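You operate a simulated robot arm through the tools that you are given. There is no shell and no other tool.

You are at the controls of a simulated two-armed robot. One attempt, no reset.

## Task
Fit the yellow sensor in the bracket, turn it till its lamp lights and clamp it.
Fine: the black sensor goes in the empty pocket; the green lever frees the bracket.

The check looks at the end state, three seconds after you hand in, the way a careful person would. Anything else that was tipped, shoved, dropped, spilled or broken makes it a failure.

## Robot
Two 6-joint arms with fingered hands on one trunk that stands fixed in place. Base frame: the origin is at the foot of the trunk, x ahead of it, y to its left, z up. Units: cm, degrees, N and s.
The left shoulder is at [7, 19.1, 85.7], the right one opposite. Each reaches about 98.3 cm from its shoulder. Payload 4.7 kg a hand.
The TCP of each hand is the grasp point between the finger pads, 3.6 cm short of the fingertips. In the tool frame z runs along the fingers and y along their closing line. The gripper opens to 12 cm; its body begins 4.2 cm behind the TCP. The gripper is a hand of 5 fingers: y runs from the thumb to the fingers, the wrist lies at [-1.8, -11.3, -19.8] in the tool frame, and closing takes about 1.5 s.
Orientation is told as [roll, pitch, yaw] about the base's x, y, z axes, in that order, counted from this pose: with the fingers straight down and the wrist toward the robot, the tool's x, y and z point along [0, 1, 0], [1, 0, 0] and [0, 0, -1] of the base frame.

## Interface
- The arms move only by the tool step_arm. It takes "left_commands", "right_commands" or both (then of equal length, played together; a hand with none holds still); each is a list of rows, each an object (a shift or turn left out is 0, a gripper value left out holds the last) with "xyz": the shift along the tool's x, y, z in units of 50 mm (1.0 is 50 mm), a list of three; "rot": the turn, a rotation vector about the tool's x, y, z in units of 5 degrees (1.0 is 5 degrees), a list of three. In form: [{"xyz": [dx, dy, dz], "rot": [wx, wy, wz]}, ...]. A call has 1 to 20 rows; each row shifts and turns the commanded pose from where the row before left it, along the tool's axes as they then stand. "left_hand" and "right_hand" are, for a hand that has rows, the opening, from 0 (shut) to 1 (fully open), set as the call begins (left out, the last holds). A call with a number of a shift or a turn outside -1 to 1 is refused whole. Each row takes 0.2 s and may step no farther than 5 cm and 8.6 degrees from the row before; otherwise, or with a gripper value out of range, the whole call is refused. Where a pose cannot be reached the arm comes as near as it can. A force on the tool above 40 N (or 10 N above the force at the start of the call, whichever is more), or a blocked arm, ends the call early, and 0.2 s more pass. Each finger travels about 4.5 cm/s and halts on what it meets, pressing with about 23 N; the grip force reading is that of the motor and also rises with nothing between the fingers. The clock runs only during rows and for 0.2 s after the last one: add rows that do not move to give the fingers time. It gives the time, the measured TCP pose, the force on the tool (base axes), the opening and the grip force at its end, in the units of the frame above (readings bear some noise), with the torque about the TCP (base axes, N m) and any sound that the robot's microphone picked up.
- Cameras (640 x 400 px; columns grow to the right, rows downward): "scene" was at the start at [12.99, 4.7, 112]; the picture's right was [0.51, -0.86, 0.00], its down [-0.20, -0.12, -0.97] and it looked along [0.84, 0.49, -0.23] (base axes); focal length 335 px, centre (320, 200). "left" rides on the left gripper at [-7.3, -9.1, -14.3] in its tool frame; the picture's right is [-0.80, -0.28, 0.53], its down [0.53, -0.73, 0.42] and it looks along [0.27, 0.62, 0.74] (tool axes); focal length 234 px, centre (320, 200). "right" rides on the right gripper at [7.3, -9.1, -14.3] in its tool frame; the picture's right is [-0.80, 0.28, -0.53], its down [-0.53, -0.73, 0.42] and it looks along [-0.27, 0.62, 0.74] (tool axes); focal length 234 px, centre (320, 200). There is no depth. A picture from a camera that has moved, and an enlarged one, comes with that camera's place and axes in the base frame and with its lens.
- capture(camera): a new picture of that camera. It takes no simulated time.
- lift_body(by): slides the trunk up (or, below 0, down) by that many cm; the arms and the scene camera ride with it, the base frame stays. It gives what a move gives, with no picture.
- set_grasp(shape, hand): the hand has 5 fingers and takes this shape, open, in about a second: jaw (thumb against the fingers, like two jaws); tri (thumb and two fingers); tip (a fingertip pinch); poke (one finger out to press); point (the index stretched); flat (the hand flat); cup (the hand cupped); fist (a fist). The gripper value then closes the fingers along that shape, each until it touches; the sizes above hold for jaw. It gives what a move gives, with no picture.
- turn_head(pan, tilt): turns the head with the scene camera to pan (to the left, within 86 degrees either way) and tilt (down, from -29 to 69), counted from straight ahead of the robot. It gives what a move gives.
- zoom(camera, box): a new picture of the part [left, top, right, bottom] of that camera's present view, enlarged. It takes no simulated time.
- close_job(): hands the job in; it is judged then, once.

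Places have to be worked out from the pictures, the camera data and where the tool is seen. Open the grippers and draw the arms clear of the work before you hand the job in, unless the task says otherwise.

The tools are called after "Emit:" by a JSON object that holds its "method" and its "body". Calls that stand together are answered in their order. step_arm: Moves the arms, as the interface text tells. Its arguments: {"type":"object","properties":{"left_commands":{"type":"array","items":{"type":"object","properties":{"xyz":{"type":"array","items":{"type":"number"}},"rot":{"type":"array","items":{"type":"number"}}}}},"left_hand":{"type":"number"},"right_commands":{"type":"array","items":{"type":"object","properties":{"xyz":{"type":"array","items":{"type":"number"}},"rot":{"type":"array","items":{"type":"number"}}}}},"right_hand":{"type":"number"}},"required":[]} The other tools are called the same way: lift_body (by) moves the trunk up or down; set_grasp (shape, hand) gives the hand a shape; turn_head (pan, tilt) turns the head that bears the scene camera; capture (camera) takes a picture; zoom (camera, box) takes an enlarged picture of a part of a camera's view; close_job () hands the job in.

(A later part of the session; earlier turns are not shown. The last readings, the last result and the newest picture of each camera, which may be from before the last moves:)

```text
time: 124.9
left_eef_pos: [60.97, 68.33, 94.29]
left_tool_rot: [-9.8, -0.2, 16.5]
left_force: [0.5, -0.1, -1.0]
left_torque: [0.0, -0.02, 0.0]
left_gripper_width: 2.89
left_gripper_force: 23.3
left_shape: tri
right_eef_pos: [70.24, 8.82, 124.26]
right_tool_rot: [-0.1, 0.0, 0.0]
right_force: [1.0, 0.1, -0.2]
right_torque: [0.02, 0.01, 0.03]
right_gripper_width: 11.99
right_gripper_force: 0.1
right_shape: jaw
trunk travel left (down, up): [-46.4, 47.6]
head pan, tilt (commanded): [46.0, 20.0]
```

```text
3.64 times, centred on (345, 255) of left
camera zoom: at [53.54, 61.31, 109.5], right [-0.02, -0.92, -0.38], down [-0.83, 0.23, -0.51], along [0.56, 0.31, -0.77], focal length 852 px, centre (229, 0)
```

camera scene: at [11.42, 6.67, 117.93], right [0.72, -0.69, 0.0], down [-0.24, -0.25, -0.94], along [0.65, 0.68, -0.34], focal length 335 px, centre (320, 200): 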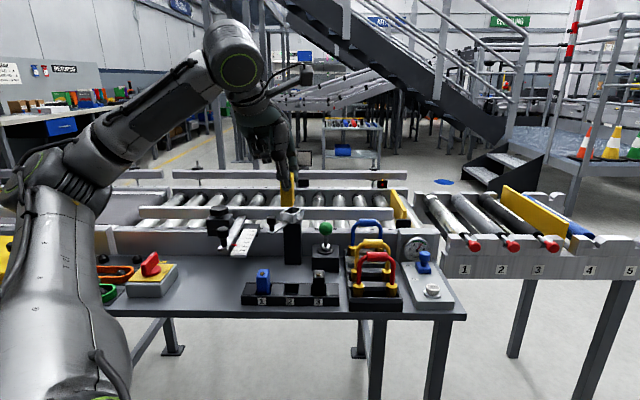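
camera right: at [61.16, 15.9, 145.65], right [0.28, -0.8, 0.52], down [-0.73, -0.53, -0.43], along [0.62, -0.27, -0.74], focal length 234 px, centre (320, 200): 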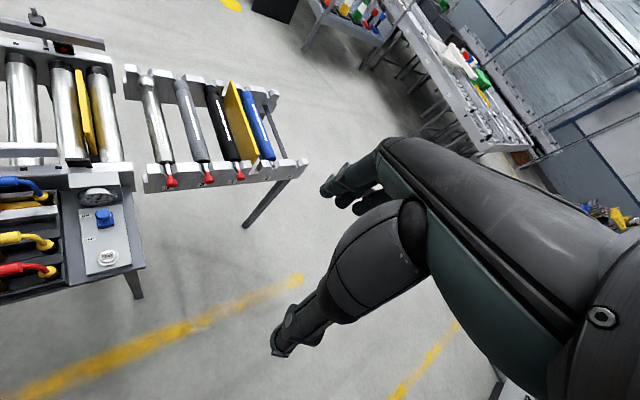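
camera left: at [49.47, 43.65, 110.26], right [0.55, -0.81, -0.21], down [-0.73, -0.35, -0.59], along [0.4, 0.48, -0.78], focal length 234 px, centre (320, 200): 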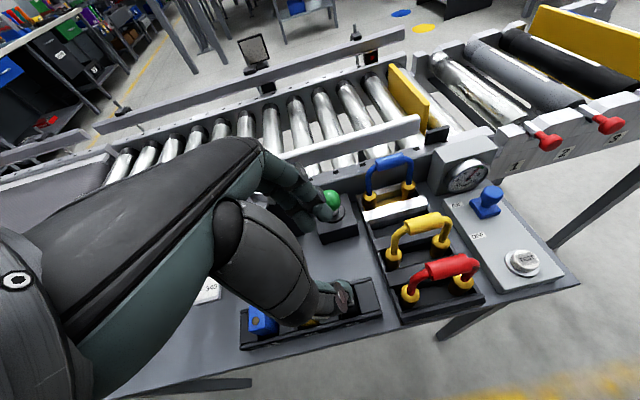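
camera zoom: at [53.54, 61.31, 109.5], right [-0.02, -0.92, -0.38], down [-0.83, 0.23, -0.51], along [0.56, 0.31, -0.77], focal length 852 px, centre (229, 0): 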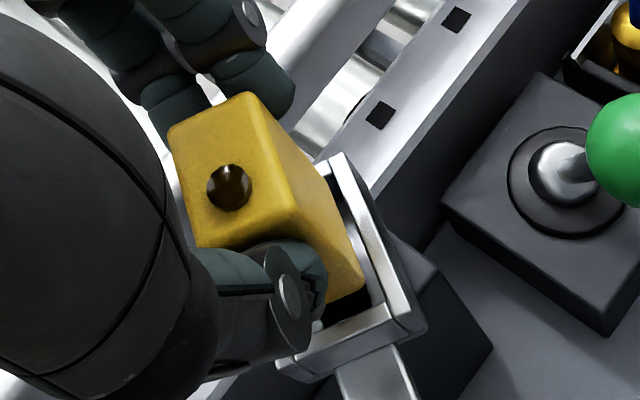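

Now the sensor's bottom centre (≈61.0, 68.0) matches the cup centre. I lower slowly with force checks.

Emit:
{"method": "step_arm", "body": {"left_commands": [{"xyz": [0.0139, 0, 0.0788]}, {"xyz": [0.0139, 0, 0.0788]}]}}

Emit:
{"method": "zoom", "body": {"camera": "scene", "box": [272, 196, 312, 246]}}

```text
time: 125.5
left_eef_pos: [61.04, 68.35, 93.33]
left_tool_rot: [-9.9, -0.3, 16.4]
left_force: [0.3, -0.2, -0.7]
left_torque: [-0.01, 0.01, 0.0]
left_gripper_width: 2.89
left_gripper_force: 22.9
left_shape: tri
right_eef_pos: [70.35, 8.73, 124.21]
right_tool_rot: [0.0, 0.1, 0.0]
right_force: [0.4, 0.3, 0.7]
right_torque: [0.02, 0.02, 0.0]
right_gripper_width: 11.94
right_gripper_force: 0.0
right_shape: jaw
trunk travel left (down, up): [-46.4, 47.6]
head pan, tilt (commanded): [46.0, 20.0]
```

```text
8.00 times, centred on (292, 221) of scene
camera zoom: at [11.43, 6.68, 123.93], right [0.72, -0.69, 0.0], down [-0.24, -0.25, -0.94], along [0.65, 0.68, -0.34], focal length 2681 px, centre (544, 32)
```

zoom: 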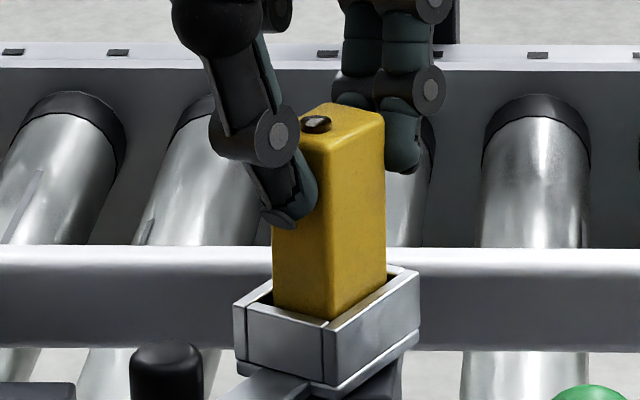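

It is entering the cup with no force. I continue down to the seat.

Emit:
{"method": "step_arm", "body": {"left_commands": [{"xyz": [0.0174, 0, 0.0985]}, {"xyz": [0.0174, 0, 0.0985]}]}}

Emit:
{"method": "step_arm", "body": {"left_commands": [{"xyz": [0.0104, 0, 0.059]}, {"xyz": [0.0104, 0, 0.059]}]}}

Emit:
{"method": "zoom", "body": {"camera": "scene", "box": [272, 196, 312, 246]}}

```text
time: 126.1
left_eef_pos: [61.02, 68.29, 92.31]
left_tool_rot: [-9.8, -0.2, 16.4]
left_force: [-0.1, 0.2, -0.7]
left_torque: [0.04, 0.01, 0.02]
left_gripper_width: 2.87
left_gripper_force: 23.1
left_shape: tri
right_eef_pos: [70.34, 8.73, 124.22]
right_tool_rot: [0.0, 0.1, 0.0]
right_force: [-0.6, 0.7, 0.5]
right_torque: [0.0, 0.0, 0.0]
right_gripper_width: 11.97
right_gripper_force: 0.1
right_shape: jaw
trunk travel left (down, up): [-46.4, 47.6]
head pan, tilt (commanded): [46.0, 20.0]
```

```text
time: 126.7
left_eef_pos: [60.99, 68.11, 91.83]
left_tool_rot: [-9.9, -0.4, 16.5]
left_force: [-0.4, 1.6, 0.6]
left_torque: [0.07, 0.02, 0.01]
left_gripper_width: 2.88
left_gripper_force: 23.1
left_shape: tri
right_eef_pos: [70.18, 8.75, 124.25]
right_tool_rot: [0.0, -0.1, 0.0]
right_force: [0.3, 0.1, -0.1]
right_torque: [-0.01, 0.02, -0.02]
right_gripper_width: 11.95
right_gripper_force: 0.1
right_shape: jaw
trunk travel left (down, up): [-46.4, 47.6]
head pan, tilt (commanded): [46.0, 20.0]
```

```text
8.00 times, centred on (292, 221) of scene
camera zoom: at [11.4, 6.68, 123.94], right [0.72, -0.69, 0.0], down [-0.24, -0.25, -0.94], along [0.65, 0.68, -0.34], focal length 2681 px, centre (544, 32)
```

zoom: 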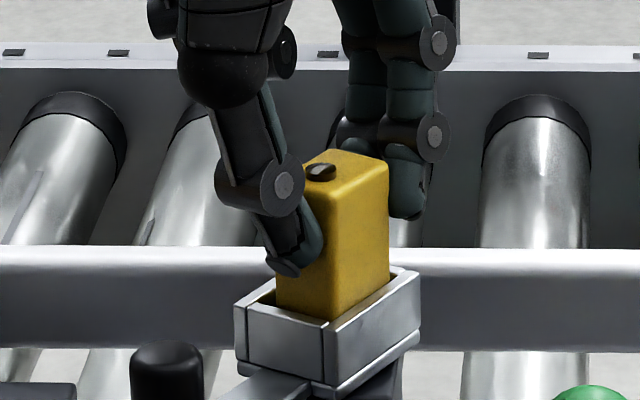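

Nearly seated. I lower another couple of millimetres to touch the seat.

Emit:
{"method": "step_arm", "body": {"left_commands": [{"xyz": [0.007, 0, 0.0394]}, {"xyz": [0.007, 0, 0.0394]}]}}

```text
time: 127.3
left_eef_pos: [60.87, 68.17, 91.57]
left_tool_rot: [-9.8, -0.7, 16.4]
left_force: [1.1, 6.1, 16.6]
left_torque: [0.06, -0.07, 0.05]
left_gripper_width: 2.99
left_gripper_force: 23.2
left_shape: tri
right_eef_pos: [70.03, 8.49, 124.39]
right_tool_rot: [0.2, -0.1, 0.0]
right_force: [-0.2, 0.3, 0.2]
right_torque: [0.0, -0.01, -0.02]
right_gripper_width: 11.98
right_gripper_force: 0.2
right_shape: jaw
trunk travel left (down, up): [-46.4, 47.6]
head pan, tilt (commanded): [46.0, 20.0]
```

Seated on the cup floor (17 N). I ease up 1.5 mm and then, still holding the sensor, turn it with the free bracket counter‑clockwise by 10°, watching the lamp.

Emit:
{"method": "step_arm", "body": {"left_commands": [{"xyz": [-0.0052, 0, -0.0295]}, {}]}}

Emit:
{"method": "zoom", "body": {"camera": "left", "box": [300, 200, 390, 310]}}

```text
time: 127.9
left_eef_pos: [60.96, 68.05, 91.76]
left_tool_rot: [-9.8, -0.4, 16.5]
left_force: [0.0, 5.6, 14.5]
left_torque: [0.1, -0.02, 0.05]
left_gripper_width: 2.99
left_gripper_force: 22.9
left_shape: tri
right_eef_pos: [70.0, 8.65, 124.44]
right_tool_rot: [0.0, 0.0, 0.0]
right_force: [-0.1, 1.1, 0.8]
right_torque: [0.03, -0.06, -0.02]
right_gripper_width: 11.97
right_gripper_force: 0.0
right_shape: jaw
trunk travel left (down, up): [-46.4, 47.6]
head pan, tilt (commanded): [46.0, 20.0]
```

```text
3.64 times, centred on (345, 255) of left
camera zoom: at [53.48, 61.0, 106.93], right [-0.02, -0.92, -0.38], down [-0.83, 0.23, -0.51], along [0.56, 0.31, -0.77], focal length 852 px, centre (229, 0)
```

zoom: 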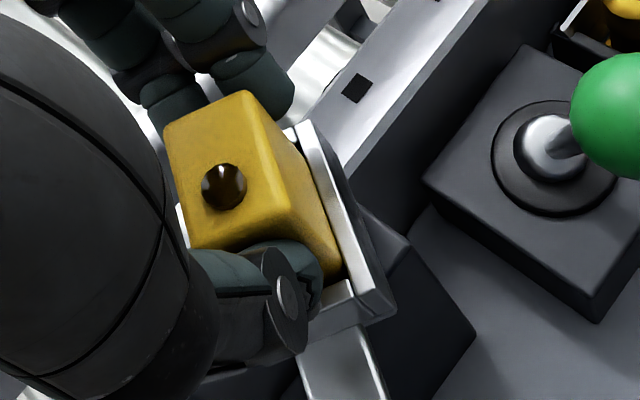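

The contact force is still 14 N, so I raise another 2.5 mm before turning.

Emit:
{"method": "step_arm", "body": {"left_commands": [{"xyz": [-0.0087, 0, -0.049]}, {}]}}

```text
time: 128.5
left_eef_pos: [61.17, 68.11, 91.67]
left_tool_rot: [-9.8, -0.3, 16.4]
left_force: [-3.2, 1.2, 7.5]
left_torque: [0.01, 0.07, 0.0]
left_gripper_width: 2.96
left_gripper_force: 23.1
left_shape: tri
right_eef_pos: [70.1, 8.58, 124.41]
right_tool_rot: [0.0, 0.0, 0.0]
right_force: [0.0, 0.3, -0.5]
right_torque: [-0.01, 0.0, -0.03]
right_gripper_width: 11.95
right_gripper_force: 0.1
right_shape: jaw
trunk travel left (down, up): [-46.4, 47.6]
head pan, tilt (commanded): [46.0, 20.0]
```

Force is falling (7.5 N). One more small raise.

Emit:
{"method": "step_arm", "body": {"left_commands": [{"xyz": [-0.0104, 0, -0.059]}, {}]}}

```text
time: 129.1
left_eef_pos: [61.14, 68.08, 92.14]
left_tool_rot: [-9.9, -0.3, 16.4]
left_force: [0.4, -0.1, -0.1]
left_torque: [0.0, -0.02, 0.01]
left_gripper_width: 2.94
left_gripper_force: 23.2
left_shape: tri
right_eef_pos: [70.17, 8.73, 124.34]
right_tool_rot: [0.0, 0.0, 0.0]
right_force: [0.3, -0.9, -0.1]
right_torque: [-0.03, -0.03, -0.01]
right_gripper_width: 11.95
right_gripper_force: 0.1
right_shape: jaw
trunk travel left (down, up): [-46.4, 47.6]
head pan, tilt (commanded): [46.0, 20.0]
```

Force is now zero. I turn the sensor and bracket +5° about the vertical and check.

Emit:
{"method": "step_arm", "body": {"left_commands": [{"rot": [-0.087, 0, -0.4925]}, {"rot": [-0.087, 0, -0.4925]}, {}]}}

Emit:
{"method": "zoom", "body": {"camera": "left", "box": [300, 200, 390, 310]}}

Emit:
{"method": "zoom", "body": {"camera": "scene", "box": [252, 196, 312, 246]}}

```text
time: 129.9
left_eef_pos: [61.08, 68.34, 92.08]
left_tool_rot: [-9.9, -0.3, 21.4]
left_force: [-0.5, 0.5, -0.5]
left_torque: [0.02, 0.05, -0.02]
left_gripper_width: 2.95
left_gripper_force: 22.1
left_shape: tri
right_eef_pos: [70.17, 8.71, 124.3]
right_tool_rot: [0.0, 0.0, 0.1]
right_force: [0.4, -0.5, 0.1]
right_torque: [-0.03, -0.01, 0.0]
right_gripper_width: 11.94
right_gripper_force: 0.0
right_shape: jaw
trunk travel left (down, up): [-46.4, 47.6]
head pan, tilt (commanded): [46.0, 20.0]
```

```text
3.64 times, centred on (345, 255) of left
camera zoom: at [54.23, 60.59, 107.3], right [0.06, -0.92, -0.38], down [-0.84, 0.15, -0.51], along [0.53, 0.35, -0.77], focal length 852 px, centre (229, 0)
```

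zoom: 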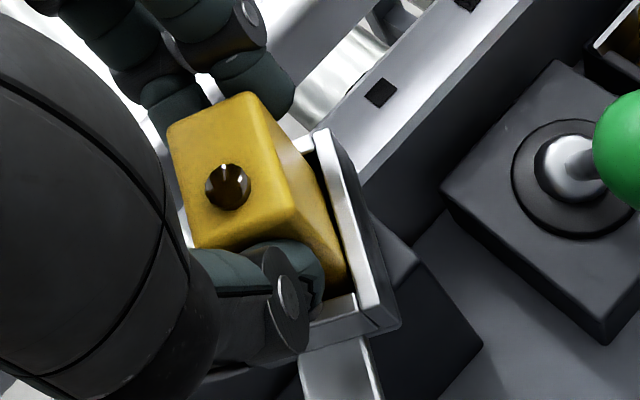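

```text
8.00 times, centred on (282, 221) of scene
camera zoom: at [11.42, 6.7, 123.93], right [0.72, -0.69, 0.0], down [-0.24, -0.25, -0.94], along [0.65, 0.68, -0.34], focal length 2681 px, centre (624, 32)
```

zoom: 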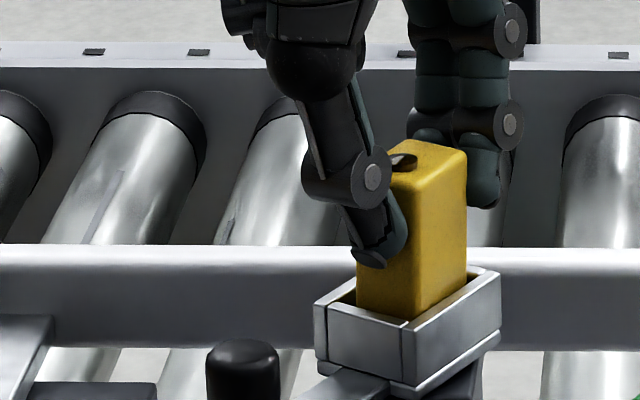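

The lamp is still dark. The arm-and-knob is the proper handle for turning, so I release the sensor in the cup now: open the hand, and withdraw straight up.

Emit:
{"method": "step_arm", "body": {"left_commands": [{"rot": [0.087, 0, 0.4925]}, {"xyz": [0.0035, 0, 0.02]}, {}]}}

Emit:
{"method": "step_arm", "body": {"left_commands": [{}, {}, {}, {}, {}], "left_hand": 0.48}}

Emit:
{"method": "lift_body", "body": {"by": 8}}

Emit:
{"method": "zoom", "body": {"camera": "scene", "box": [252, 210, 332, 270]}}

Emit:
{"method": "capture", "body": {"camera": "left"}}

```text
time: 130.7
left_eef_pos: [61.0, 68.24, 92.02]
left_tool_rot: [-9.8, -0.3, 18.9]
left_force: [-0.7, 0.8, 0.2]
left_torque: [0.05, 0.01, -0.02]
left_gripper_width: 2.94
left_gripper_force: 23.0
left_shape: tri
right_eef_pos: [70.22, 8.69, 124.24]
right_tool_rot: [0.0, -0.1, 0.0]
right_force: [0.0, 0.4, 0.8]
right_torque: [0.0, 0.01, -0.01]
right_gripper_width: 11.95
right_gripper_force: 0.1
right_shape: jaw
trunk travel left (down, up): [-46.4, 47.6]
head pan, tilt (commanded): [46.0, 20.0]
```

```text
time: 131.9
left_eef_pos: [60.85, 68.16, 91.99]
left_tool_rot: [-9.9, -0.2, 18.9]
left_force: [-0.3, -0.3, 0.5]
left_torque: [-0.02, 0.0, 0.01]
left_gripper_width: 5.71
left_gripper_force: 0.0
left_shape: tri
right_eef_pos: [70.21, 8.84, 124.16]
right_tool_rot: [0.1, 0.0, 0.0]
right_force: [0.3, -0.5, 1.0]
right_torque: [0.0, 0.01, 0.0]
right_gripper_width: 11.98
right_gripper_force: 0.0
right_shape: jaw
trunk travel left (down, up): [-46.4, 47.6]
head pan, tilt (commanded): [46.0, 20.0]
```

```text
time: 133.1
left_eef_pos: [61.11, 68.2, 99.88]
left_tool_rot: [-10.0, -0.2, 19.0]
left_force: [-0.2, 0.3, 0.2]
left_torque: [-0.05, -0.05, -0.03]
left_gripper_width: 5.74
left_gripper_force: 0.0
left_shape: tri
right_eef_pos: [70.19, 8.72, 132.24]
right_tool_rot: [0.0, 0.0, 0.0]
right_force: [0.2, 0.1, -0.1]
right_torque: [0.01, -0.02, 0.02]
right_gripper_width: 11.97
right_gripper_force: 0.1
right_shape: jaw
trunk travel left (down, up): [-54.4, 39.6]
head pan, tilt (commanded): [46.0, 20.0]
```

```text
6.67 times, centred on (292, 240) of scene
camera zoom: at [11.46, 6.7, 131.92], right [0.72, -0.69, 0.0], down [-0.24, -0.25, -0.94], along [0.65, 0.68, -0.34], focal length 2234 px, centre (507, -67)
```

zoom: 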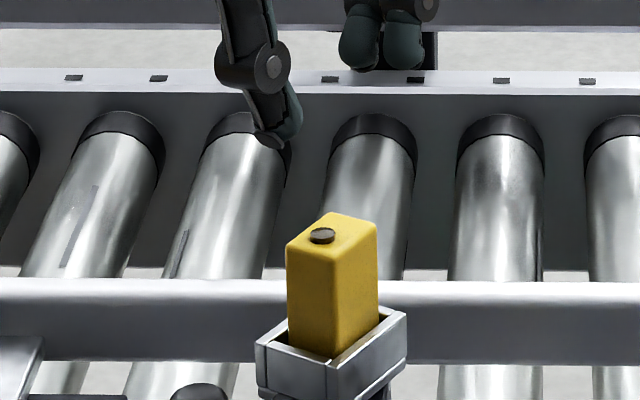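

```text
taken
camera left: at [53.82, 60.84, 115.19], right [0.02, -0.92, -0.38], down [-0.84, 0.19, -0.51], along [0.55, 0.33, -0.77], focal length 234 px, centre (320, 200)
```

left: 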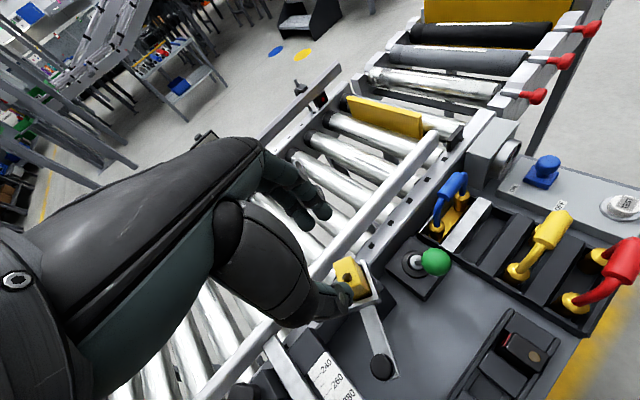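

The yellow sensor is seated in the cup. Now I locate the knob exactly.

Emit:
{"method": "zoom", "body": {"camera": "scene", "box": [250, 225, 320, 285]}}

Emit:
{"method": "zoom", "body": {"camera": "left", "box": [300, 240, 420, 390]}}

```text
6.67 times, centred on (285, 255) of scene
camera zoom: at [11.46, 6.7, 131.92], right [0.72, -0.69, 0.0], down [-0.24, -0.25, -0.94], along [0.65, 0.68, -0.34], focal length 2234 px, centre (553, -167)
```

zoom: 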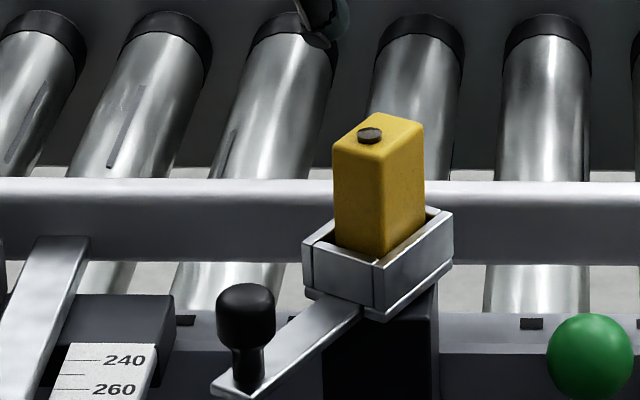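

```text
2.67 times, centred on (360, 315) of left
camera zoom: at [53.82, 60.84, 115.19], right [0.02, -0.92, -0.38], down [-0.84, 0.19, -0.51], along [0.55, 0.33, -0.77], focal length 624 px, centre (213, -107)
```

zoom: 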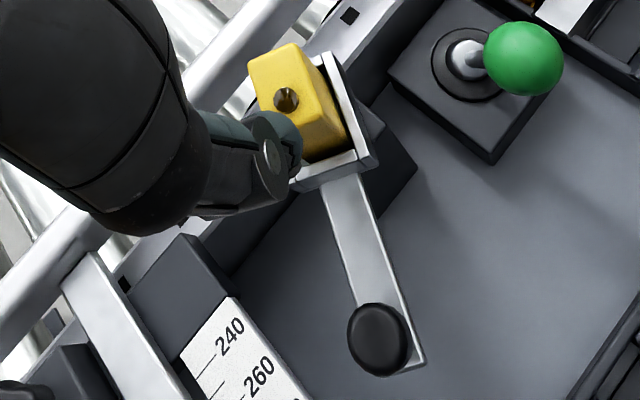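

The knob's top is at about (53.0, 65.8, 87.8); bracket yaw ≈16°. I move above the knob with the hand aligned to the bracket arm and an opening of ~4.6 cm.

Emit:
{"method": "step_arm", "body": {"left_commands": [{"rot": [0.104, 0, 0.591]}, {"xyz": [0.022, -0.562, -0.004]}, {"xyz": [0.022, -0.562, -0.004]}, {"xyz": [0.022, -0.562, -0.004]}, {}, {}], "left_hand": 0.38}}

Emit:
{"method": "lift_body", "body": {"by": -6}}

Emit:
{"method": "zoom", "body": {"camera": "left", "box": [260, 180, 400, 320]}}

Emit:
{"method": "zoom", "body": {"camera": "scene", "box": [230, 170, 320, 270]}}

```text
time: 134.4
left_eef_pos: [55.5, 66.95, 100.03]
left_tool_rot: [-9.8, -0.3, 15.9]
left_force: [1.0, -0.9, 1.1]
left_torque: [0.02, -0.01, 0.02]
left_gripper_width: 4.6
left_gripper_force: 0.1
left_shape: tri
left hand out of reach, approached as far as the arm can: row 4
right_eef_pos: [70.27, 8.74, 132.38]
right_tool_rot: [0.0, 0.1, 0.0]
right_force: [0.7, -0.3, -0.4]
right_torque: [0.01, -0.05, -0.03]
right_gripper_width: 11.96
right_gripper_force: 0.1
right_shape: jaw
trunk travel left (down, up): [-54.4, 39.6]
head pan, tilt (commanded): [46.0, 20.0]
```

```text
time: 135.4
left_eef_pos: [55.47, 66.97, 93.86]
left_tool_rot: [-9.7, -0.3, 15.9]
left_force: [0.5, 0.3, -0.2]
left_torque: [0.01, 0.0, -0.02]
left_gripper_width: 4.6
left_gripper_force: 0.0
left_shape: tri
right_eef_pos: [70.19, 8.75, 126.26]
right_tool_rot: [0.0, 0.0, 0.0]
right_force: [0.2, -0.3, 0.5]
right_torque: [-0.05, 0.02, 0.02]
right_gripper_width: 11.94
right_gripper_force: 0.1
right_shape: jaw
trunk travel left (down, up): [-48.4, 45.6]
head pan, tilt (commanded): [46.0, 20.0]
```

```text
2.86 times, centred on (330, 250) of left
camera zoom: at [47.9, 59.98, 109.22], right [-0.02, -0.92, -0.38], down [-0.83, 0.23, -0.51], along [0.56, 0.3, -0.77], focal length 669 px, centre (291, 57)
```

zoom: 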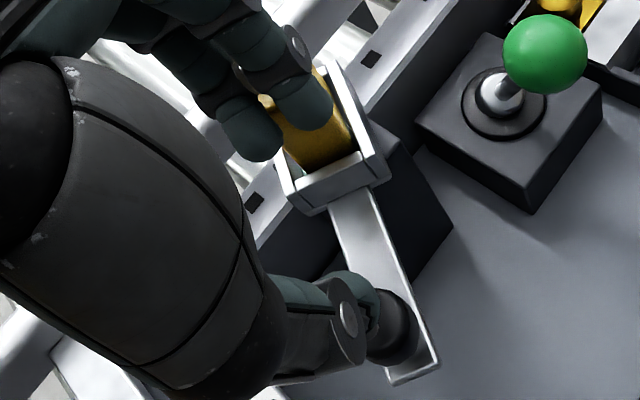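

```text
4.00 times, centred on (275, 220) of scene
camera zoom: at [11.39, 6.66, 125.94], right [0.72, -0.69, 0.0], down [-0.24, -0.25, -0.94], along [0.65, 0.68, -0.34], focal length 1340 px, centre (500, 120)
```

zoom: 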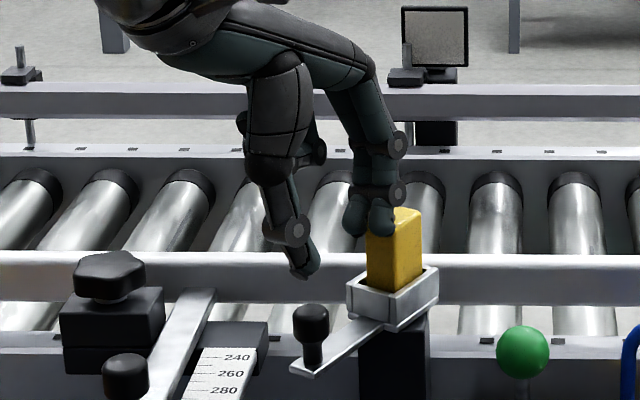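

The last back-step was refused and the fingers are now close above the yellow sensor (no force). I raise 4 cm, take the roll out to 0°, and then move back over the knob.

Emit:
{"method": "step_arm", "body": {"left_commands": [{"xyz": [-0.069, 0, -0.394]}, {"xyz": [-0.069, 0, -0.394]}, {"rot": [0, 0.65, 0]}, {"rot": [0, 0.65, 0]}, {"rot": [0, 0.65, 0]}, {"xyz": [0, -0.25, 0]}, {"xyz": [0, -0.25, 0]}]}}

```text
time: 137.1
left_eef_pos: [54.45, 66.36, 97.95]
left_tool_rot: [0.0, -0.4, 15.8]
left_force: [-0.7, 0.1, -0.6]
left_torque: [0.0, 0.0, -0.03]
left_gripper_width: 4.56
left_gripper_force: 0.0
left_shape: tri
left hand out of reach, approached as far as the arm can: row 7
right_eef_pos: [70.43, 8.66, 126.25]
right_tool_rot: [0.1, 0.0, 0.0]
right_force: [0.5, 0.5, 0.8]
right_torque: [0.01, 0.06, -0.02]
right_gripper_width: 11.95
right_gripper_force: 0.0
right_shape: jaw
trunk travel left (down, up): [-48.4, 45.6]
head pan, tilt (commanded): [46.0, 20.0]
```

I model this refusal as the forearm-roll limit, which relaxes with a lower trunk. I raise the arm and lower the trunk in two stages, keeping the hand at z≈98.

Emit:
{"method": "step_arm", "body": {"left_commands": [{"xyz": [0, 0, -0.6]}, {"xyz": [0, 0, -0.6]}, {"xyz": [0, 0, -0.6]}]}}

Emit:
{"method": "lift_body", "body": {"by": -9}}

Emit:
{"method": "step_arm", "body": {"left_commands": [{"xyz": [0, 0, -0.6]}, {"xyz": [0, -0.1, -0.6]}, {"xyz": [0, -0.1, -0.4]}]}}

Emit:
{"method": "lift_body", "body": {"by": -8}}

```text
time: 137.8
left_eef_pos: [53.98, 66.15, 107.0]
left_tool_rot: [0.1, -0.3, 15.9]
left_force: [0.9, -0.5, 0.5]
left_torque: [0.04, 0.04, -0.01]
left_gripper_width: 4.56
left_gripper_force: 0.1
left_shape: tri
right_eef_pos: [70.26, 8.57, 126.34]
right_tool_rot: [0.1, 0.0, 0.0]
right_force: [0.3, -0.3, -0.2]
right_torque: [0.04, -0.03, -0.02]
right_gripper_width: 11.96
right_gripper_force: 0.0
right_shape: jaw
trunk travel left (down, up): [-48.4, 45.6]
head pan, tilt (commanded): [46.0, 20.0]
```

```text
time: 139.1
left_eef_pos: [54.09, 66.32, 97.92]
left_tool_rot: [-0.1, -0.3, 15.8]
left_force: [0.7, 0.4, 0.6]
left_torque: [0.01, -0.02, -0.03]
left_gripper_width: 4.6
left_gripper_force: 0.0
left_shape: tri
right_eef_pos: [70.24, 8.76, 117.26]
right_tool_rot: [0.0, 0.1, 0.0]
right_force: [0.2, -0.5, 0.0]
right_torque: [-0.01, 0.0, -0.01]
right_gripper_width: 11.97
right_gripper_force: 0.1
right_shape: jaw
trunk travel left (down, up): [-39.4, 54.6]
head pan, tilt (commanded): [46.0, 20.0]
```

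```text
time: 139.9
left_eef_pos: [53.06, 65.87, 105.98]
left_tool_rot: [-0.1, -0.3, 15.8]
left_force: [0.1, -0.2, 0.7]
left_torque: [0.01, 0.01, 0.01]
left_gripper_width: 4.58
left_gripper_force: 0.0
left_shape: tri
right_eef_pos: [70.28, 8.68, 117.28]
right_tool_rot: [0.1, -0.1, -0.1]
right_force: [-0.2, 0.2, 0.7]
right_torque: [0.02, 0.0, -0.03]
right_gripper_width: 11.95
right_gripper_force: 0.0
right_shape: jaw
trunk travel left (down, up): [-39.4, 54.6]
head pan, tilt (commanded): [46.0, 20.0]
```

```text
time: 141.1
left_eef_pos: [53.11, 65.9, 97.89]
left_tool_rot: [0.0, -0.2, 16.0]
left_force: [-0.1, -0.5, -0.3]
left_torque: [0.02, 0.01, -0.04]
left_gripper_width: 4.56
left_gripper_force: 0.1
left_shape: tri
right_eef_pos: [70.14, 8.65, 109.28]
right_tool_rot: [0.0, -0.1, -0.1]
right_force: [0.1, -0.7, 0.3]
right_torque: [-0.05, -0.04, 0.0]
right_gripper_width: 11.98
right_gripper_force: 0.1
right_shape: jaw
trunk travel left (down, up): [-31.4, 62.6]
head pan, tilt (commanded): [46.0, 20.0]
```

The hand is now right above the knob with no refusals. I descend to z≈91.5 and check.

Emit:
{"method": "step_arm", "body": {"left_commands": [{"xyz": [0, 0, 0.45]}, {"xyz": [0, 0, 0.45]}, {"xyz": [0, 0, 0.38]}]}}

Emit:
{"method": "zoom", "body": {"camera": "left", "box": [260, 180, 400, 320]}}

Emit:
{"method": "zoom", "body": {"camera": "scene", "box": [235, 120, 315, 230]}}

```text
time: 141.9
left_eef_pos: [53.13, 65.86, 91.48]
left_tool_rot: [-0.1, -0.3, 16.0]
left_force: [-0.5, 0.6, -0.1]
left_torque: [-0.01, -0.01, -0.01]
left_gripper_width: 4.57
left_gripper_force: 0.0
left_shape: tri
right_eef_pos: [70.3, 8.83, 109.28]
right_tool_rot: [0.0, 0.0, 0.0]
right_force: [-0.3, 0.6, 0.3]
right_torque: [0.02, 0.01, 0.02]
right_gripper_width: 11.93
right_gripper_force: 0.2
right_shape: jaw
trunk travel left (down, up): [-31.4, 62.6]
head pan, tilt (commanded): [46.0, 20.0]
```

```text
2.86 times, centred on (330, 250) of left
camera zoom: at [46.25, 56.47, 105.81], right [-0.04, -0.85, -0.53], down [-0.85, 0.31, -0.43], along [0.53, 0.43, -0.73], focal length 669 px, centre (291, 57)
```

zoom: 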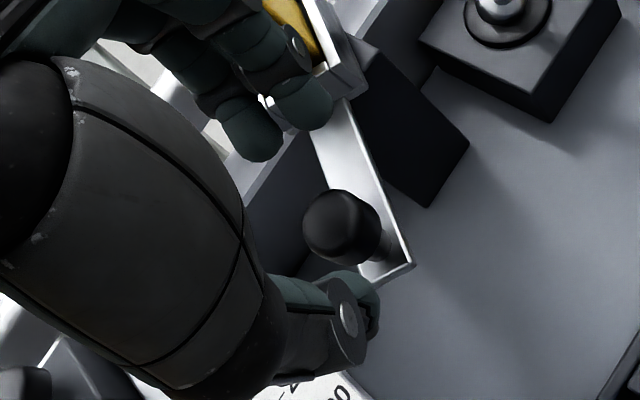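

```text
3.64 times, centred on (275, 175) of scene
camera zoom: at [11.44, 6.74, 108.93], right [0.72, -0.69, 0.0], down [-0.24, -0.25, -0.94], along [0.65, 0.68, -0.34], focal length 1219 px, centre (484, 291)
```

zoom: 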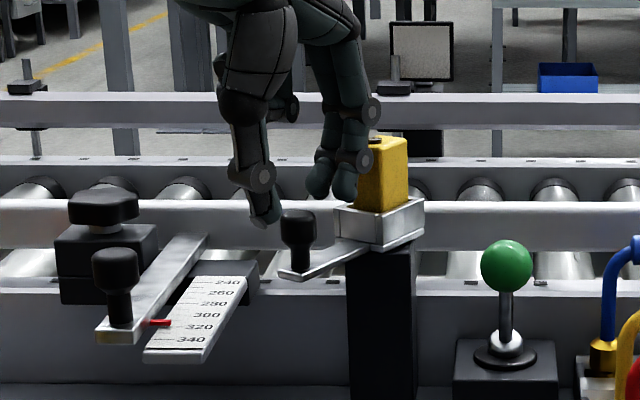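

The knob lies between thumb and fingers, slightly right of centre. I shift 4.5 mm right, 2 mm back and descend to z≈89.2, then close on the knob.

Emit:
{"method": "step_arm", "body": {"left_commands": [{"xyz": [-0.09, -0.036, 0]}, {"xyz": [0, 0, 0.24]}, {"xyz": [0, 0, 0.22]}]}}

Emit:
{"method": "zoom", "body": {"camera": "left", "box": [260, 180, 400, 320]}}

Emit:
{"method": "zoom", "body": {"camera": "scene", "box": [250, 150, 310, 220]}}

```text
time: 142.7
left_eef_pos: [53.08, 65.16, 89.22]
left_tool_rot: [-0.1, -0.4, 16.0]
left_force: [0.0, -0.2, 0.3]
left_torque: [0.02, -0.01, -0.01]
left_gripper_width: 4.59
left_gripper_force: 0.1
left_shape: tri
right_eef_pos: [70.2, 8.75, 109.36]
right_tool_rot: [0.0, 0.1, -0.1]
right_force: [-0.1, 0.7, 0.6]
right_torque: [0.01, 0.01, -0.03]
right_gripper_width: 11.96
right_gripper_force: 0.1
right_shape: jaw
trunk travel left (down, up): [-31.4, 62.6]
head pan, tilt (commanded): [46.0, 20.0]
```

```text
2.86 times, centred on (330, 250) of left
camera zoom: at [46.18, 55.86, 103.56], right [-0.04, -0.85, -0.53], down [-0.85, 0.31, -0.43], along [0.53, 0.43, -0.73], focal length 669 px, centre (291, 57)
```

zoom: 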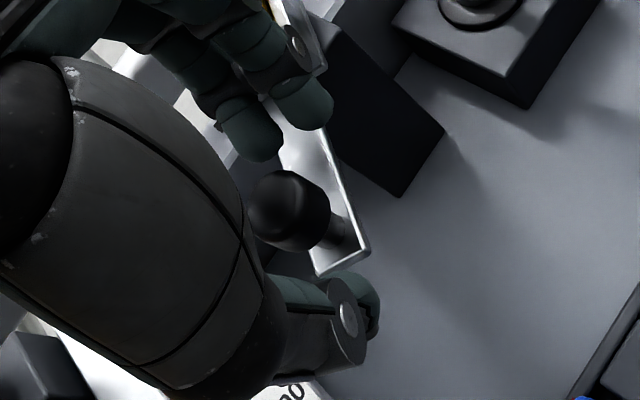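

```text
5.71 times, centred on (280, 185) of scene
camera zoom: at [11.42, 6.69, 108.93], right [0.72, -0.69, 0.0], down [-0.24, -0.25, -0.94], along [0.65, 0.68, -0.34], focal length 1915 px, centre (549, 286)
```

zoom: 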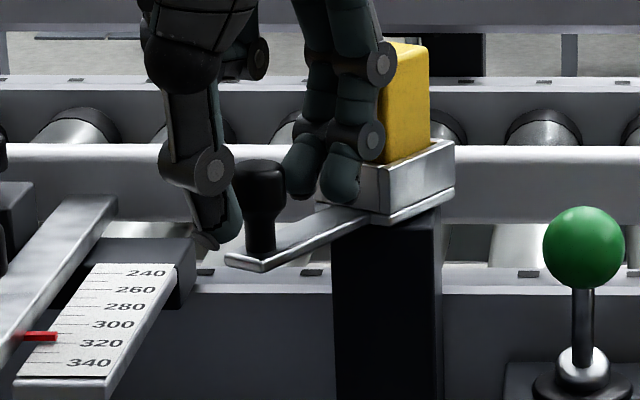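

The knob is centred between thumb and fingers. I close on it.

Emit:
{"method": "step_arm", "body": {"left_commands": [{}, {}, {}, {}, {}, {}], "left_hand": 0.08}}

Emit:
{"method": "zoom", "body": {"camera": "left", "box": [260, 180, 400, 320]}}

Emit:
{"method": "zoom", "body": {"camera": "scene", "box": [250, 150, 310, 220]}}

```text
time: 144.1
left_eef_pos: [53.05, 65.16, 89.3]
left_tool_rot: [-0.1, -0.3, 15.8]
left_force: [-3.8, -4.5, -4.0]
left_torque: [-0.12, 0.08, 0.0]
left_gripper_width: 0.88
left_gripper_force: 22.9
left_shape: tri
right_eef_pos: [70.15, 8.72, 109.28]
right_tool_rot: [0.0, 0.0, -0.1]
right_force: [-0.1, 0.6, 0.3]
right_torque: [0.0, -0.01, 0.01]
right_gripper_width: 11.94
right_gripper_force: 0.0
right_shape: jaw
trunk travel left (down, up): [-31.4, 62.6]
head pan, tilt (commanded): [46.0, 20.0]
```

```text
2.86 times, centred on (330, 250) of left
camera zoom: at [46.15, 55.81, 103.55], right [-0.05, -0.85, -0.53], down [-0.85, 0.31, -0.43], along [0.53, 0.43, -0.73], focal length 669 px, centre (291, 57)
```

zoom: 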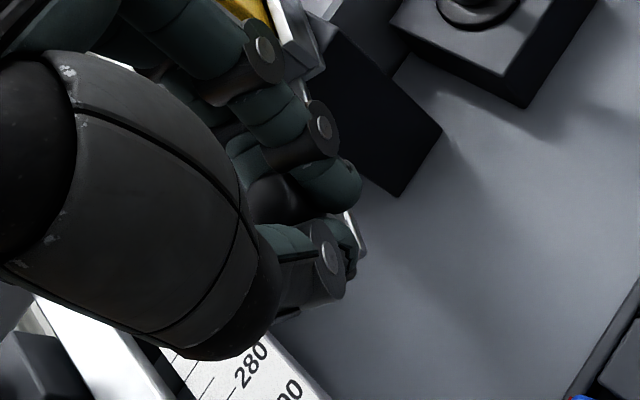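

```text
5.71 times, centred on (280, 185) of scene
camera zoom: at [11.39, 6.65, 108.93], right [0.72, -0.69, 0.0], down [-0.24, -0.25, -0.94], along [0.65, 0.68, -0.34], focal length 1915 px, centre (549, 286)
```

zoom: 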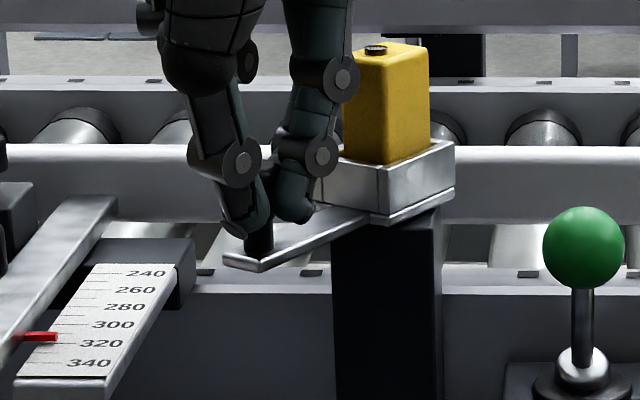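

The hand has the knob caged (thumb in front, fingers behind/right). I swing it 10° counter-clockwise around the bracket's pivot, turning the hand along.

Emit:
{"method": "step_arm", "body": {"left_commands": [{"xyz": [-0.0735, 0.009, 0], "rot": [0, 0, -0.5]}, {"xyz": [-0.0735, 0.009, 0], "rot": [0, 0, -0.5]}, {"xyz": [-0.0735, 0.009, 0], "rot": [0, 0, -0.5]}, {"xyz": [-0.0735, 0.009, 0], "rot": [0, 0, -0.5]}]}}

Emit:
{"method": "zoom", "body": {"camera": "scene", "box": [250, 150, 310, 220]}}

```text
time: 145.1
left_eef_pos: [53.78, 64.06, 89.32]
left_tool_rot: [-0.2, -0.3, 25.9]
left_force: [-12.7, -6.8, -6.8]
left_torque: [-0.2, 0.32, 0.02]
left_gripper_width: 0.83
left_gripper_force: 22.9
left_shape: tri
right_eef_pos: [70.2, 8.75, 109.29]
right_tool_rot: [0.0, -0.1, 0.0]
right_force: [0.1, -0.1, -0.5]
right_torque: [0.03, -0.03, 0.0]
right_gripper_width: 11.96
right_gripper_force: 0.0
right_shape: jaw
trunk travel left (down, up): [-31.4, 62.6]
head pan, tilt (commanded): [46.0, 20.0]
```

```text
5.71 times, centred on (280, 185) of scene
camera zoom: at [11.32, 6.64, 108.94], right [0.72, -0.69, 0.0], down [-0.24, -0.25, -0.94], along [0.65, 0.68, -0.34], focal length 1915 px, centre (549, 286)
```

zoom: 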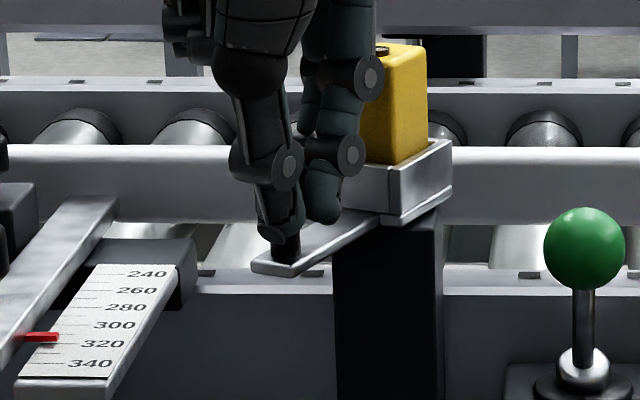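

The bracket arm follows. There is an outward radial load, so I relax 2 mm outward and check the lamp.

Emit:
{"method": "step_arm", "body": {"left_commands": [{"xyz": [0, -0.04, 0]}, {}]}}

Emit:
{"method": "turn_head", "body": {"pan": 46, "tilt": 14}}

Emit:
{"method": "zoom", "body": {"camera": "scene", "box": [240, 150, 340, 250]}}

```text
time: 145.7
left_eef_pos: [53.57, 64.19, 89.36]
left_tool_rot: [-0.1, -0.4, 25.9]
left_force: [-6.7, -3.2, -3.6]
left_torque: [-0.06, 0.12, 0.02]
left_gripper_width: 0.84
left_gripper_force: 22.9
left_shape: tri
right_eef_pos: [70.26, 8.75, 109.29]
right_tool_rot: [-0.1, 0.0, 0.1]
right_force: [0.6, 0.0, 0.7]
right_torque: [-0.01, -0.01, -0.03]
right_gripper_width: 11.94
right_gripper_force: 0.0
right_shape: jaw
trunk travel left (down, up): [-31.4, 62.6]
head pan, tilt (commanded): [46.0, 20.0]
```

```text
time: 146.3
left_eef_pos: [53.56, 64.11, 89.39]
left_tool_rot: [-0.1, -0.3, 25.9]
left_force: [-3.6, -3.2, -2.9]
left_torque: [-0.05, 0.13, -0.01]
left_gripper_width: 0.84
left_gripper_force: 22.9
left_shape: tri
right_eef_pos: [70.12, 8.77, 109.3]
right_tool_rot: [0.0, 0.0, 0.0]
right_force: [-0.3, 0.5, 0.7]
right_torque: [0.02, 0.01, -0.02]
right_gripper_width: 11.97
right_gripper_force: 0.0
right_shape: jaw
trunk travel left (down, up): [-31.4, 62.6]
head pan, tilt (commanded): [46.0, 14.0]
```

```text
4.00 times, centred on (290, 200) of scene
camera zoom: at [11.41, 6.69, 109.91], right [0.72, -0.69, 0.0], down [-0.17, -0.17, -0.97], along [0.67, 0.7, -0.24], focal length 1340 px, centre (440, 200)
```

zoom: 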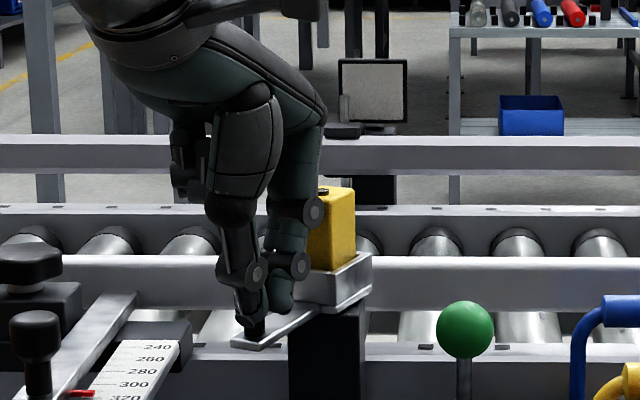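

Still dark at about 26°. The reflector panel lies at azimuth ≈46° from the bracket, so I continue turning another 10° in small rows.

Emit:
{"method": "step_arm", "body": {"left_commands": [{"xyz": [-0.0734, 0.003, 0], "rot": [0, 0, -0.5]}, {"xyz": [-0.0734, 0.003, 0], "rot": [0, 0, -0.5]}, {"xyz": [-0.0734, 0.003, 0], "rot": [0, 0, -0.5]}, {"xyz": [-0.0734, 0.003, 0], "rot": [0, 0, -0.5]}]}}

Emit:
{"method": "zoom", "body": {"camera": "scene", "box": [260, 170, 340, 250]}}

Emit:
{"method": "zoom", "body": {"camera": "left", "box": [260, 100, 460, 300]}}

```text
time: 147.3
left_eef_pos: [54.28, 62.82, 89.29]
left_tool_rot: [-0.2, -0.3, 36.0]
left_force: [0.3, -1.6, 0.4]
left_torque: [0.07, -0.08, -0.05]
left_gripper_width: 0.84
left_gripper_force: 22.8
left_shape: tri
right_eef_pos: [70.29, 8.59, 109.33]
right_tool_rot: [0.1, 0.0, -0.1]
right_force: [-0.6, 0.5, -0.6]
right_torque: [-0.03, 0.02, -0.05]
right_gripper_width: 11.97
right_gripper_force: 0.0
right_shape: jaw
trunk travel left (down, up): [-31.4, 62.6]
head pan, tilt (commanded): [46.0, 14.0]
```

```text
5.00 times, centred on (300, 210) of scene
camera zoom: at [11.44, 6.66, 109.91], right [0.72, -0.69, 0.0], down [-0.17, -0.17, -0.97], along [0.67, 0.7, -0.24], focal length 1676 px, centre (420, 150)
```

zoom: 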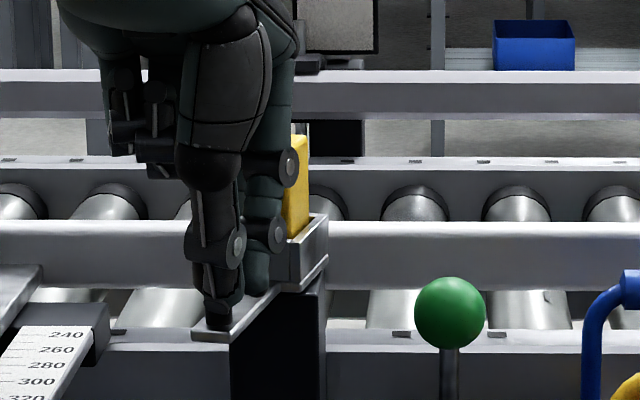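

```text
2.00 times, centred on (360, 200) of left
camera zoom: at [51.08, 51.55, 103.54], right [0.25, -0.81, -0.52], down [-0.9, 0.0, -0.43], along [0.35, 0.58, -0.73], focal length 468 px, centre (240, 200)
```

zoom: 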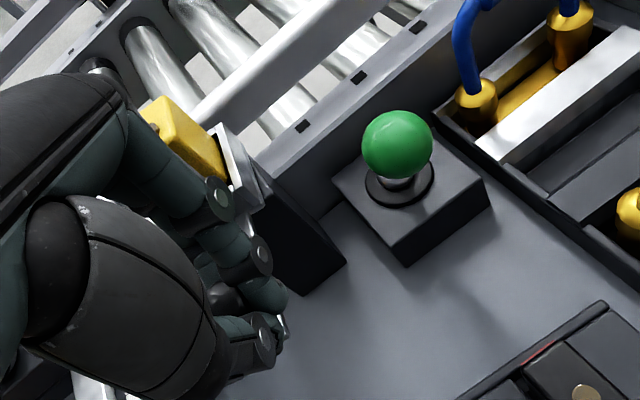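

The hand hides the lamp from both cameras. I use the right arm's camera as an observer: turn the right hand left and shift it so it can see the bracket.

Emit:
{"method": "step_arm", "body": {"right_commands": [{"rot": [0, 0, -1], "xyz": [0.2, 0, 0]}, {"rot": [0, 0, -1], "xyz": [0.2, 0, 0]}, {"rot": [0, 0, -1], "xyz": [0.2, 0, 0]}, {"rot": [0, 0, -1], "xyz": [0.2, 0, 0]}, {"rot": [0, 0, -1], "xyz": [0.2, 0, 0]}, {"rot": [0, 0, -1], "xyz": [0.2, 0, 0]}]}}

Emit:
{"method": "capture", "body": {"camera": "right"}}

```text
time: 148.7
left_eef_pos: [54.24, 62.81, 89.22]
left_tool_rot: [-0.2, -0.2, 35.9]
left_force: [0.5, 0.1, 1.0]
left_torque: [0.04, -0.03, -0.07]
left_gripper_width: 0.84
left_gripper_force: 23.1
left_shape: tri
right_eef_pos: [68.97, 14.67, 109.23]
right_tool_rot: [0.1, 0.0, 30.2]
right_force: [0.2, 0.0, 0.2]
right_torque: [0.01, -0.01, -0.01]
right_gripper_width: 11.95
right_gripper_force: 0.0
right_shape: jaw
trunk travel left (down, up): [-31.4, 62.6]
head pan, tilt (commanded): [46.0, 14.0]
```

```text
taken
camera right: at [57.59, 16.25, 123.57], right [0.64, -0.56, 0.53], down [-0.37, -0.83, -0.42], along [0.67, 0.08, -0.74], focal length 234 px, centre (320, 200)
```

right: 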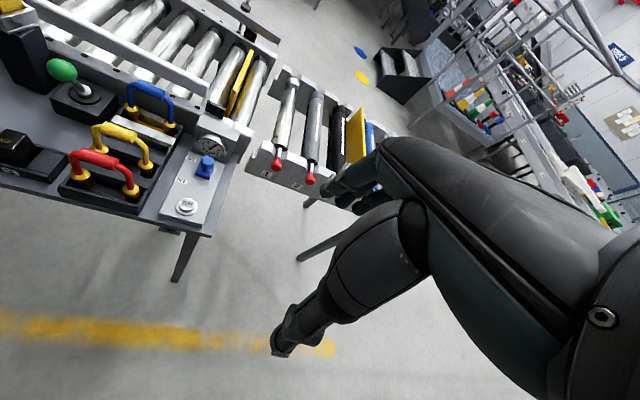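

The bracket's yellow sensor just appears in the upper-left corner. I turn the right hand a further 20° left.

Emit:
{"method": "step_arm", "body": {"right_commands": [{"rot": [0, 0, -1], "xyz": [0.2, -0.2, 0]}, {"rot": [0, 0, -1], "xyz": [0.2, -0.2, 0]}, {"rot": [0, 0, -1], "xyz": [0.2, -0.2, 0]}, {"rot": [0, 0, -1], "xyz": [0.2, -0.2, 0]}]}}

Emit:
{"method": "capture", "body": {"camera": "right"}}

```text
time: 149.7
left_eef_pos: [54.14, 62.69, 89.25]
left_tool_rot: [-0.1, -0.3, 35.9]
left_force: [0.6, -0.2, 1.7]
left_torque: [0.06, -0.03, -0.05]
left_gripper_width: 0.84
left_gripper_force: 23.1
left_shape: tri
right_eef_pos: [63.38, 15.32, 109.29]
right_tool_rot: [0.1, 0.1, 50.0]
right_force: [0.3, -0.4, 0.6]
right_torque: [-0.03, -0.02, 0.01]
right_gripper_width: 11.94
right_gripper_force: 0.1
right_shape: jaw
trunk travel left (down, up): [-31.4, 62.6]
head pan, tilt (commanded): [46.0, 14.0]
```

```text
taken
camera right: at [52.03, 12.99, 123.63], right [0.8, -0.3, 0.52], down [-0.06, -0.9, -0.42], along [0.6, 0.31, -0.74], focal length 234 px, centre (320, 200)
```

right: 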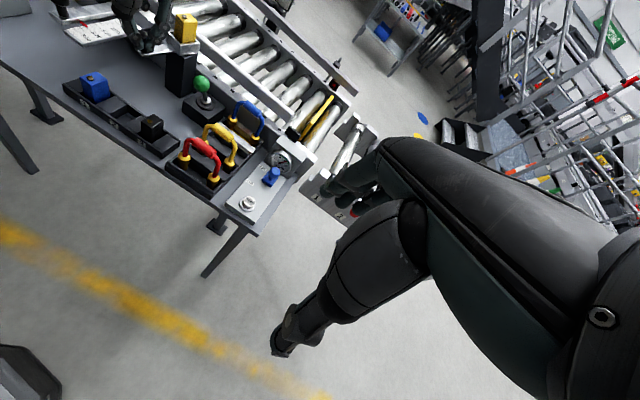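

The right camera now sees the bracket with the yellow sensor. I zoom in on it to look at the lamp.

Emit:
{"method": "zoom", "body": {"camera": "right", "box": [150, 0, 230, 60]}}

Emit:
{"method": "zoom", "body": {"camera": "right", "box": [166, 0, 206, 30]}}

```text
6.67 times, centred on (190, 30) of right
camera zoom: at [52.03, 12.99, 123.63], right [0.8, -0.3, 0.52], down [-0.06, -0.9, -0.42], along [0.6, 0.31, -0.74], focal length 1561 px, centre (1187, 1333)
```

zoom: 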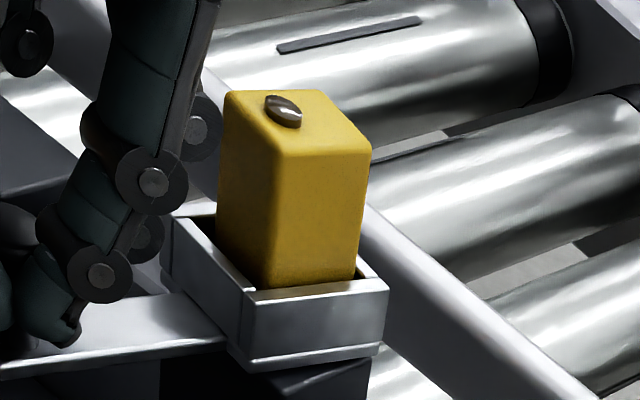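

```text
13.33 times, centred on (186, 15) of right
camera zoom: at [52.03, 12.99, 123.63], right [0.8, -0.3, 0.52], down [-0.06, -0.9, -0.42], along [0.6, 0.31, -0.74], focal length 3122 px, centre (2107, 2667)
```

zoom: 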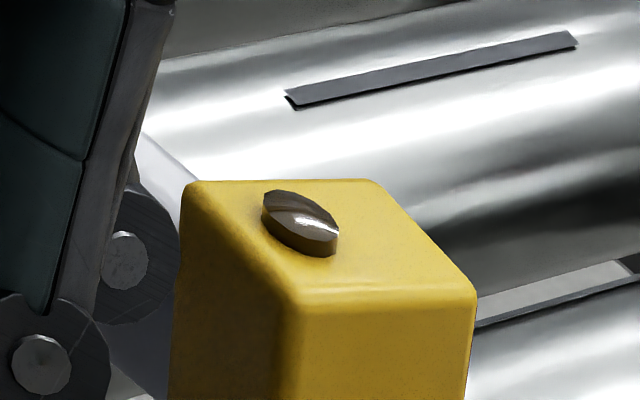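

The lamp (dark lens) is clearly visible to the right camera. I continue turning the bracket in 2.5° rows, checking the lamp after 5°.

Emit:
{"method": "step_arm", "body": {"left_commands": [{"xyz": [-0.0745, 0.003, 0], "rot": [0, 0, -0.5]}, {"xyz": [-0.0745, 0.003, 0], "rot": [0, 0, -0.5]}]}}

Emit:
{"method": "zoom", "body": {"camera": "right", "box": [150, 0, 230, 60]}}

```text
time: 150.3
left_eef_pos: [54.74, 62.14, 89.32]
left_tool_rot: [-0.2, -0.2, 41.0]
left_force: [1.5, 0.4, -1.5]
left_torque: [0.08, -0.08, -0.05]
left_gripper_width: 0.86
left_gripper_force: 22.9
left_shape: tri
right_eef_pos: [63.38, 15.35, 109.3]
right_tool_rot: [0.0, 0.0, 50.0]
right_force: [-0.1, -0.1, -0.6]
right_torque: [-0.04, -0.01, -0.01]
right_gripper_width: 11.97
right_gripper_force: 0.2
right_shape: jaw
trunk travel left (down, up): [-31.4, 62.6]
head pan, tilt (commanded): [46.0, 14.0]
```

```text
6.67 times, centred on (190, 30) of right
camera zoom: at [52.1, 13.03, 123.61], right [0.8, -0.3, 0.52], down [-0.06, -0.9, -0.42], along [0.6, 0.3, -0.74], focal length 1561 px, centre (1187, 1333)
```

zoom: 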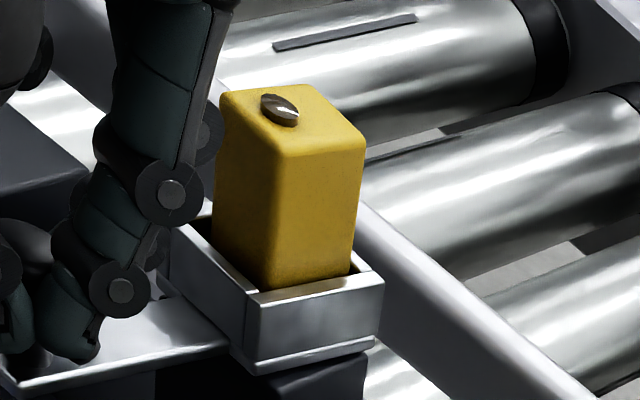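

Still dark at about 40°. I turn on in 2.5° increments.

Emit:
{"method": "step_arm", "body": {"left_commands": [{"xyz": [-0.0745, 0.002, 0], "rot": [0, 0, -0.5]}]}}

Emit:
{"method": "zoom", "body": {"camera": "right", "box": [150, 0, 230, 60]}}

Emit:
{"method": "step_arm", "body": {"left_commands": [{"xyz": [-0.0745, 0.002, 0], "rot": [0, 0, -0.5]}]}}

Emit:
{"method": "zoom", "body": {"camera": "right", "box": [150, 0, 230, 60]}}

```text
time: 150.7
left_eef_pos: [54.94, 61.79, 89.35]
left_tool_rot: [-0.2, -0.3, 43.3]
left_force: [1.6, -0.3, 0.4]
left_torque: [0.09, -0.06, -0.04]
left_gripper_width: 0.84
left_gripper_force: 23.0
left_shape: tri
right_eef_pos: [63.46, 15.3, 109.21]
right_tool_rot: [0.0, 0.0, 50.0]
right_force: [0.5, -0.8, 0.2]
right_torque: [-0.01, 0.03, -0.01]
right_gripper_width: 11.95
right_gripper_force: 0.0
right_shape: jaw
trunk travel left (down, up): [-31.4, 62.6]
head pan, tilt (commanded): [46.0, 14.0]
```

```text
6.67 times, centred on (190, 30) of right
camera zoom: at [52.11, 12.99, 123.61], right [0.8, -0.3, 0.52], down [-0.06, -0.9, -0.42], along [0.6, 0.3, -0.74], focal length 1561 px, centre (1187, 1333)
```

zoom: 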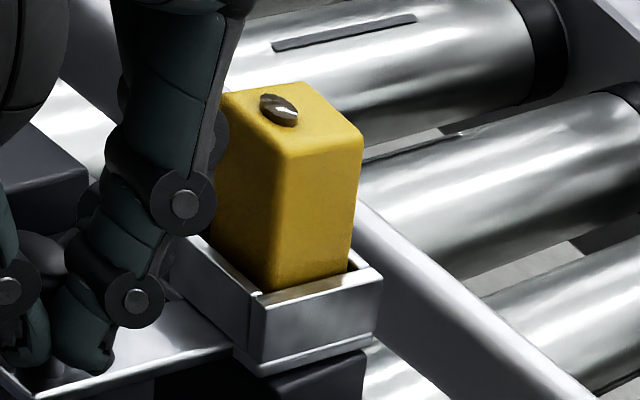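

```text
time: 151.1
left_eef_pos: [55.37, 61.61, 89.36]
left_tool_rot: [-0.2, -0.1, 46.1]
left_force: [0.0, -1.8, 0.1]
left_torque: [0.06, 0.01, -0.04]
left_gripper_width: 0.85
left_gripper_force: 23.0
left_shape: tri
right_eef_pos: [63.33, 15.26, 109.3]
right_tool_rot: [0.1, 0.0, 50.0]
right_force: [0.1, -0.5, -0.9]
right_torque: [0.02, 0.07, 0.02]
right_gripper_width: 11.98
right_gripper_force: 0.1
right_shape: jaw
trunk travel left (down, up): [-31.4, 62.6]
head pan, tilt (commanded): [46.0, 14.0]
```

```text
6.67 times, centred on (190, 30) of right
camera zoom: at [52.12, 12.96, 123.61], right [0.8, -0.3, 0.52], down [-0.06, -0.9, -0.42], along [0.6, 0.3, -0.74], focal length 1561 px, centre (1187, 1333)
```

zoom: 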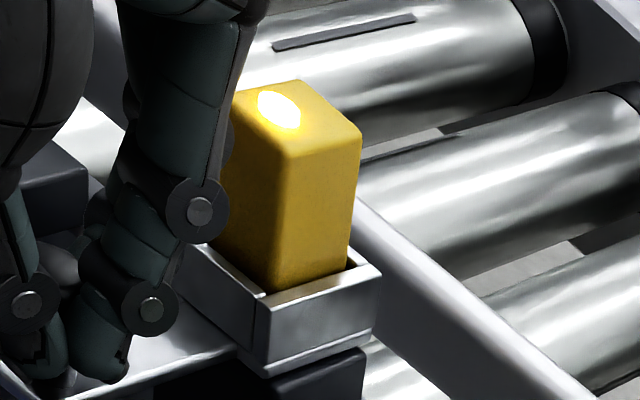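

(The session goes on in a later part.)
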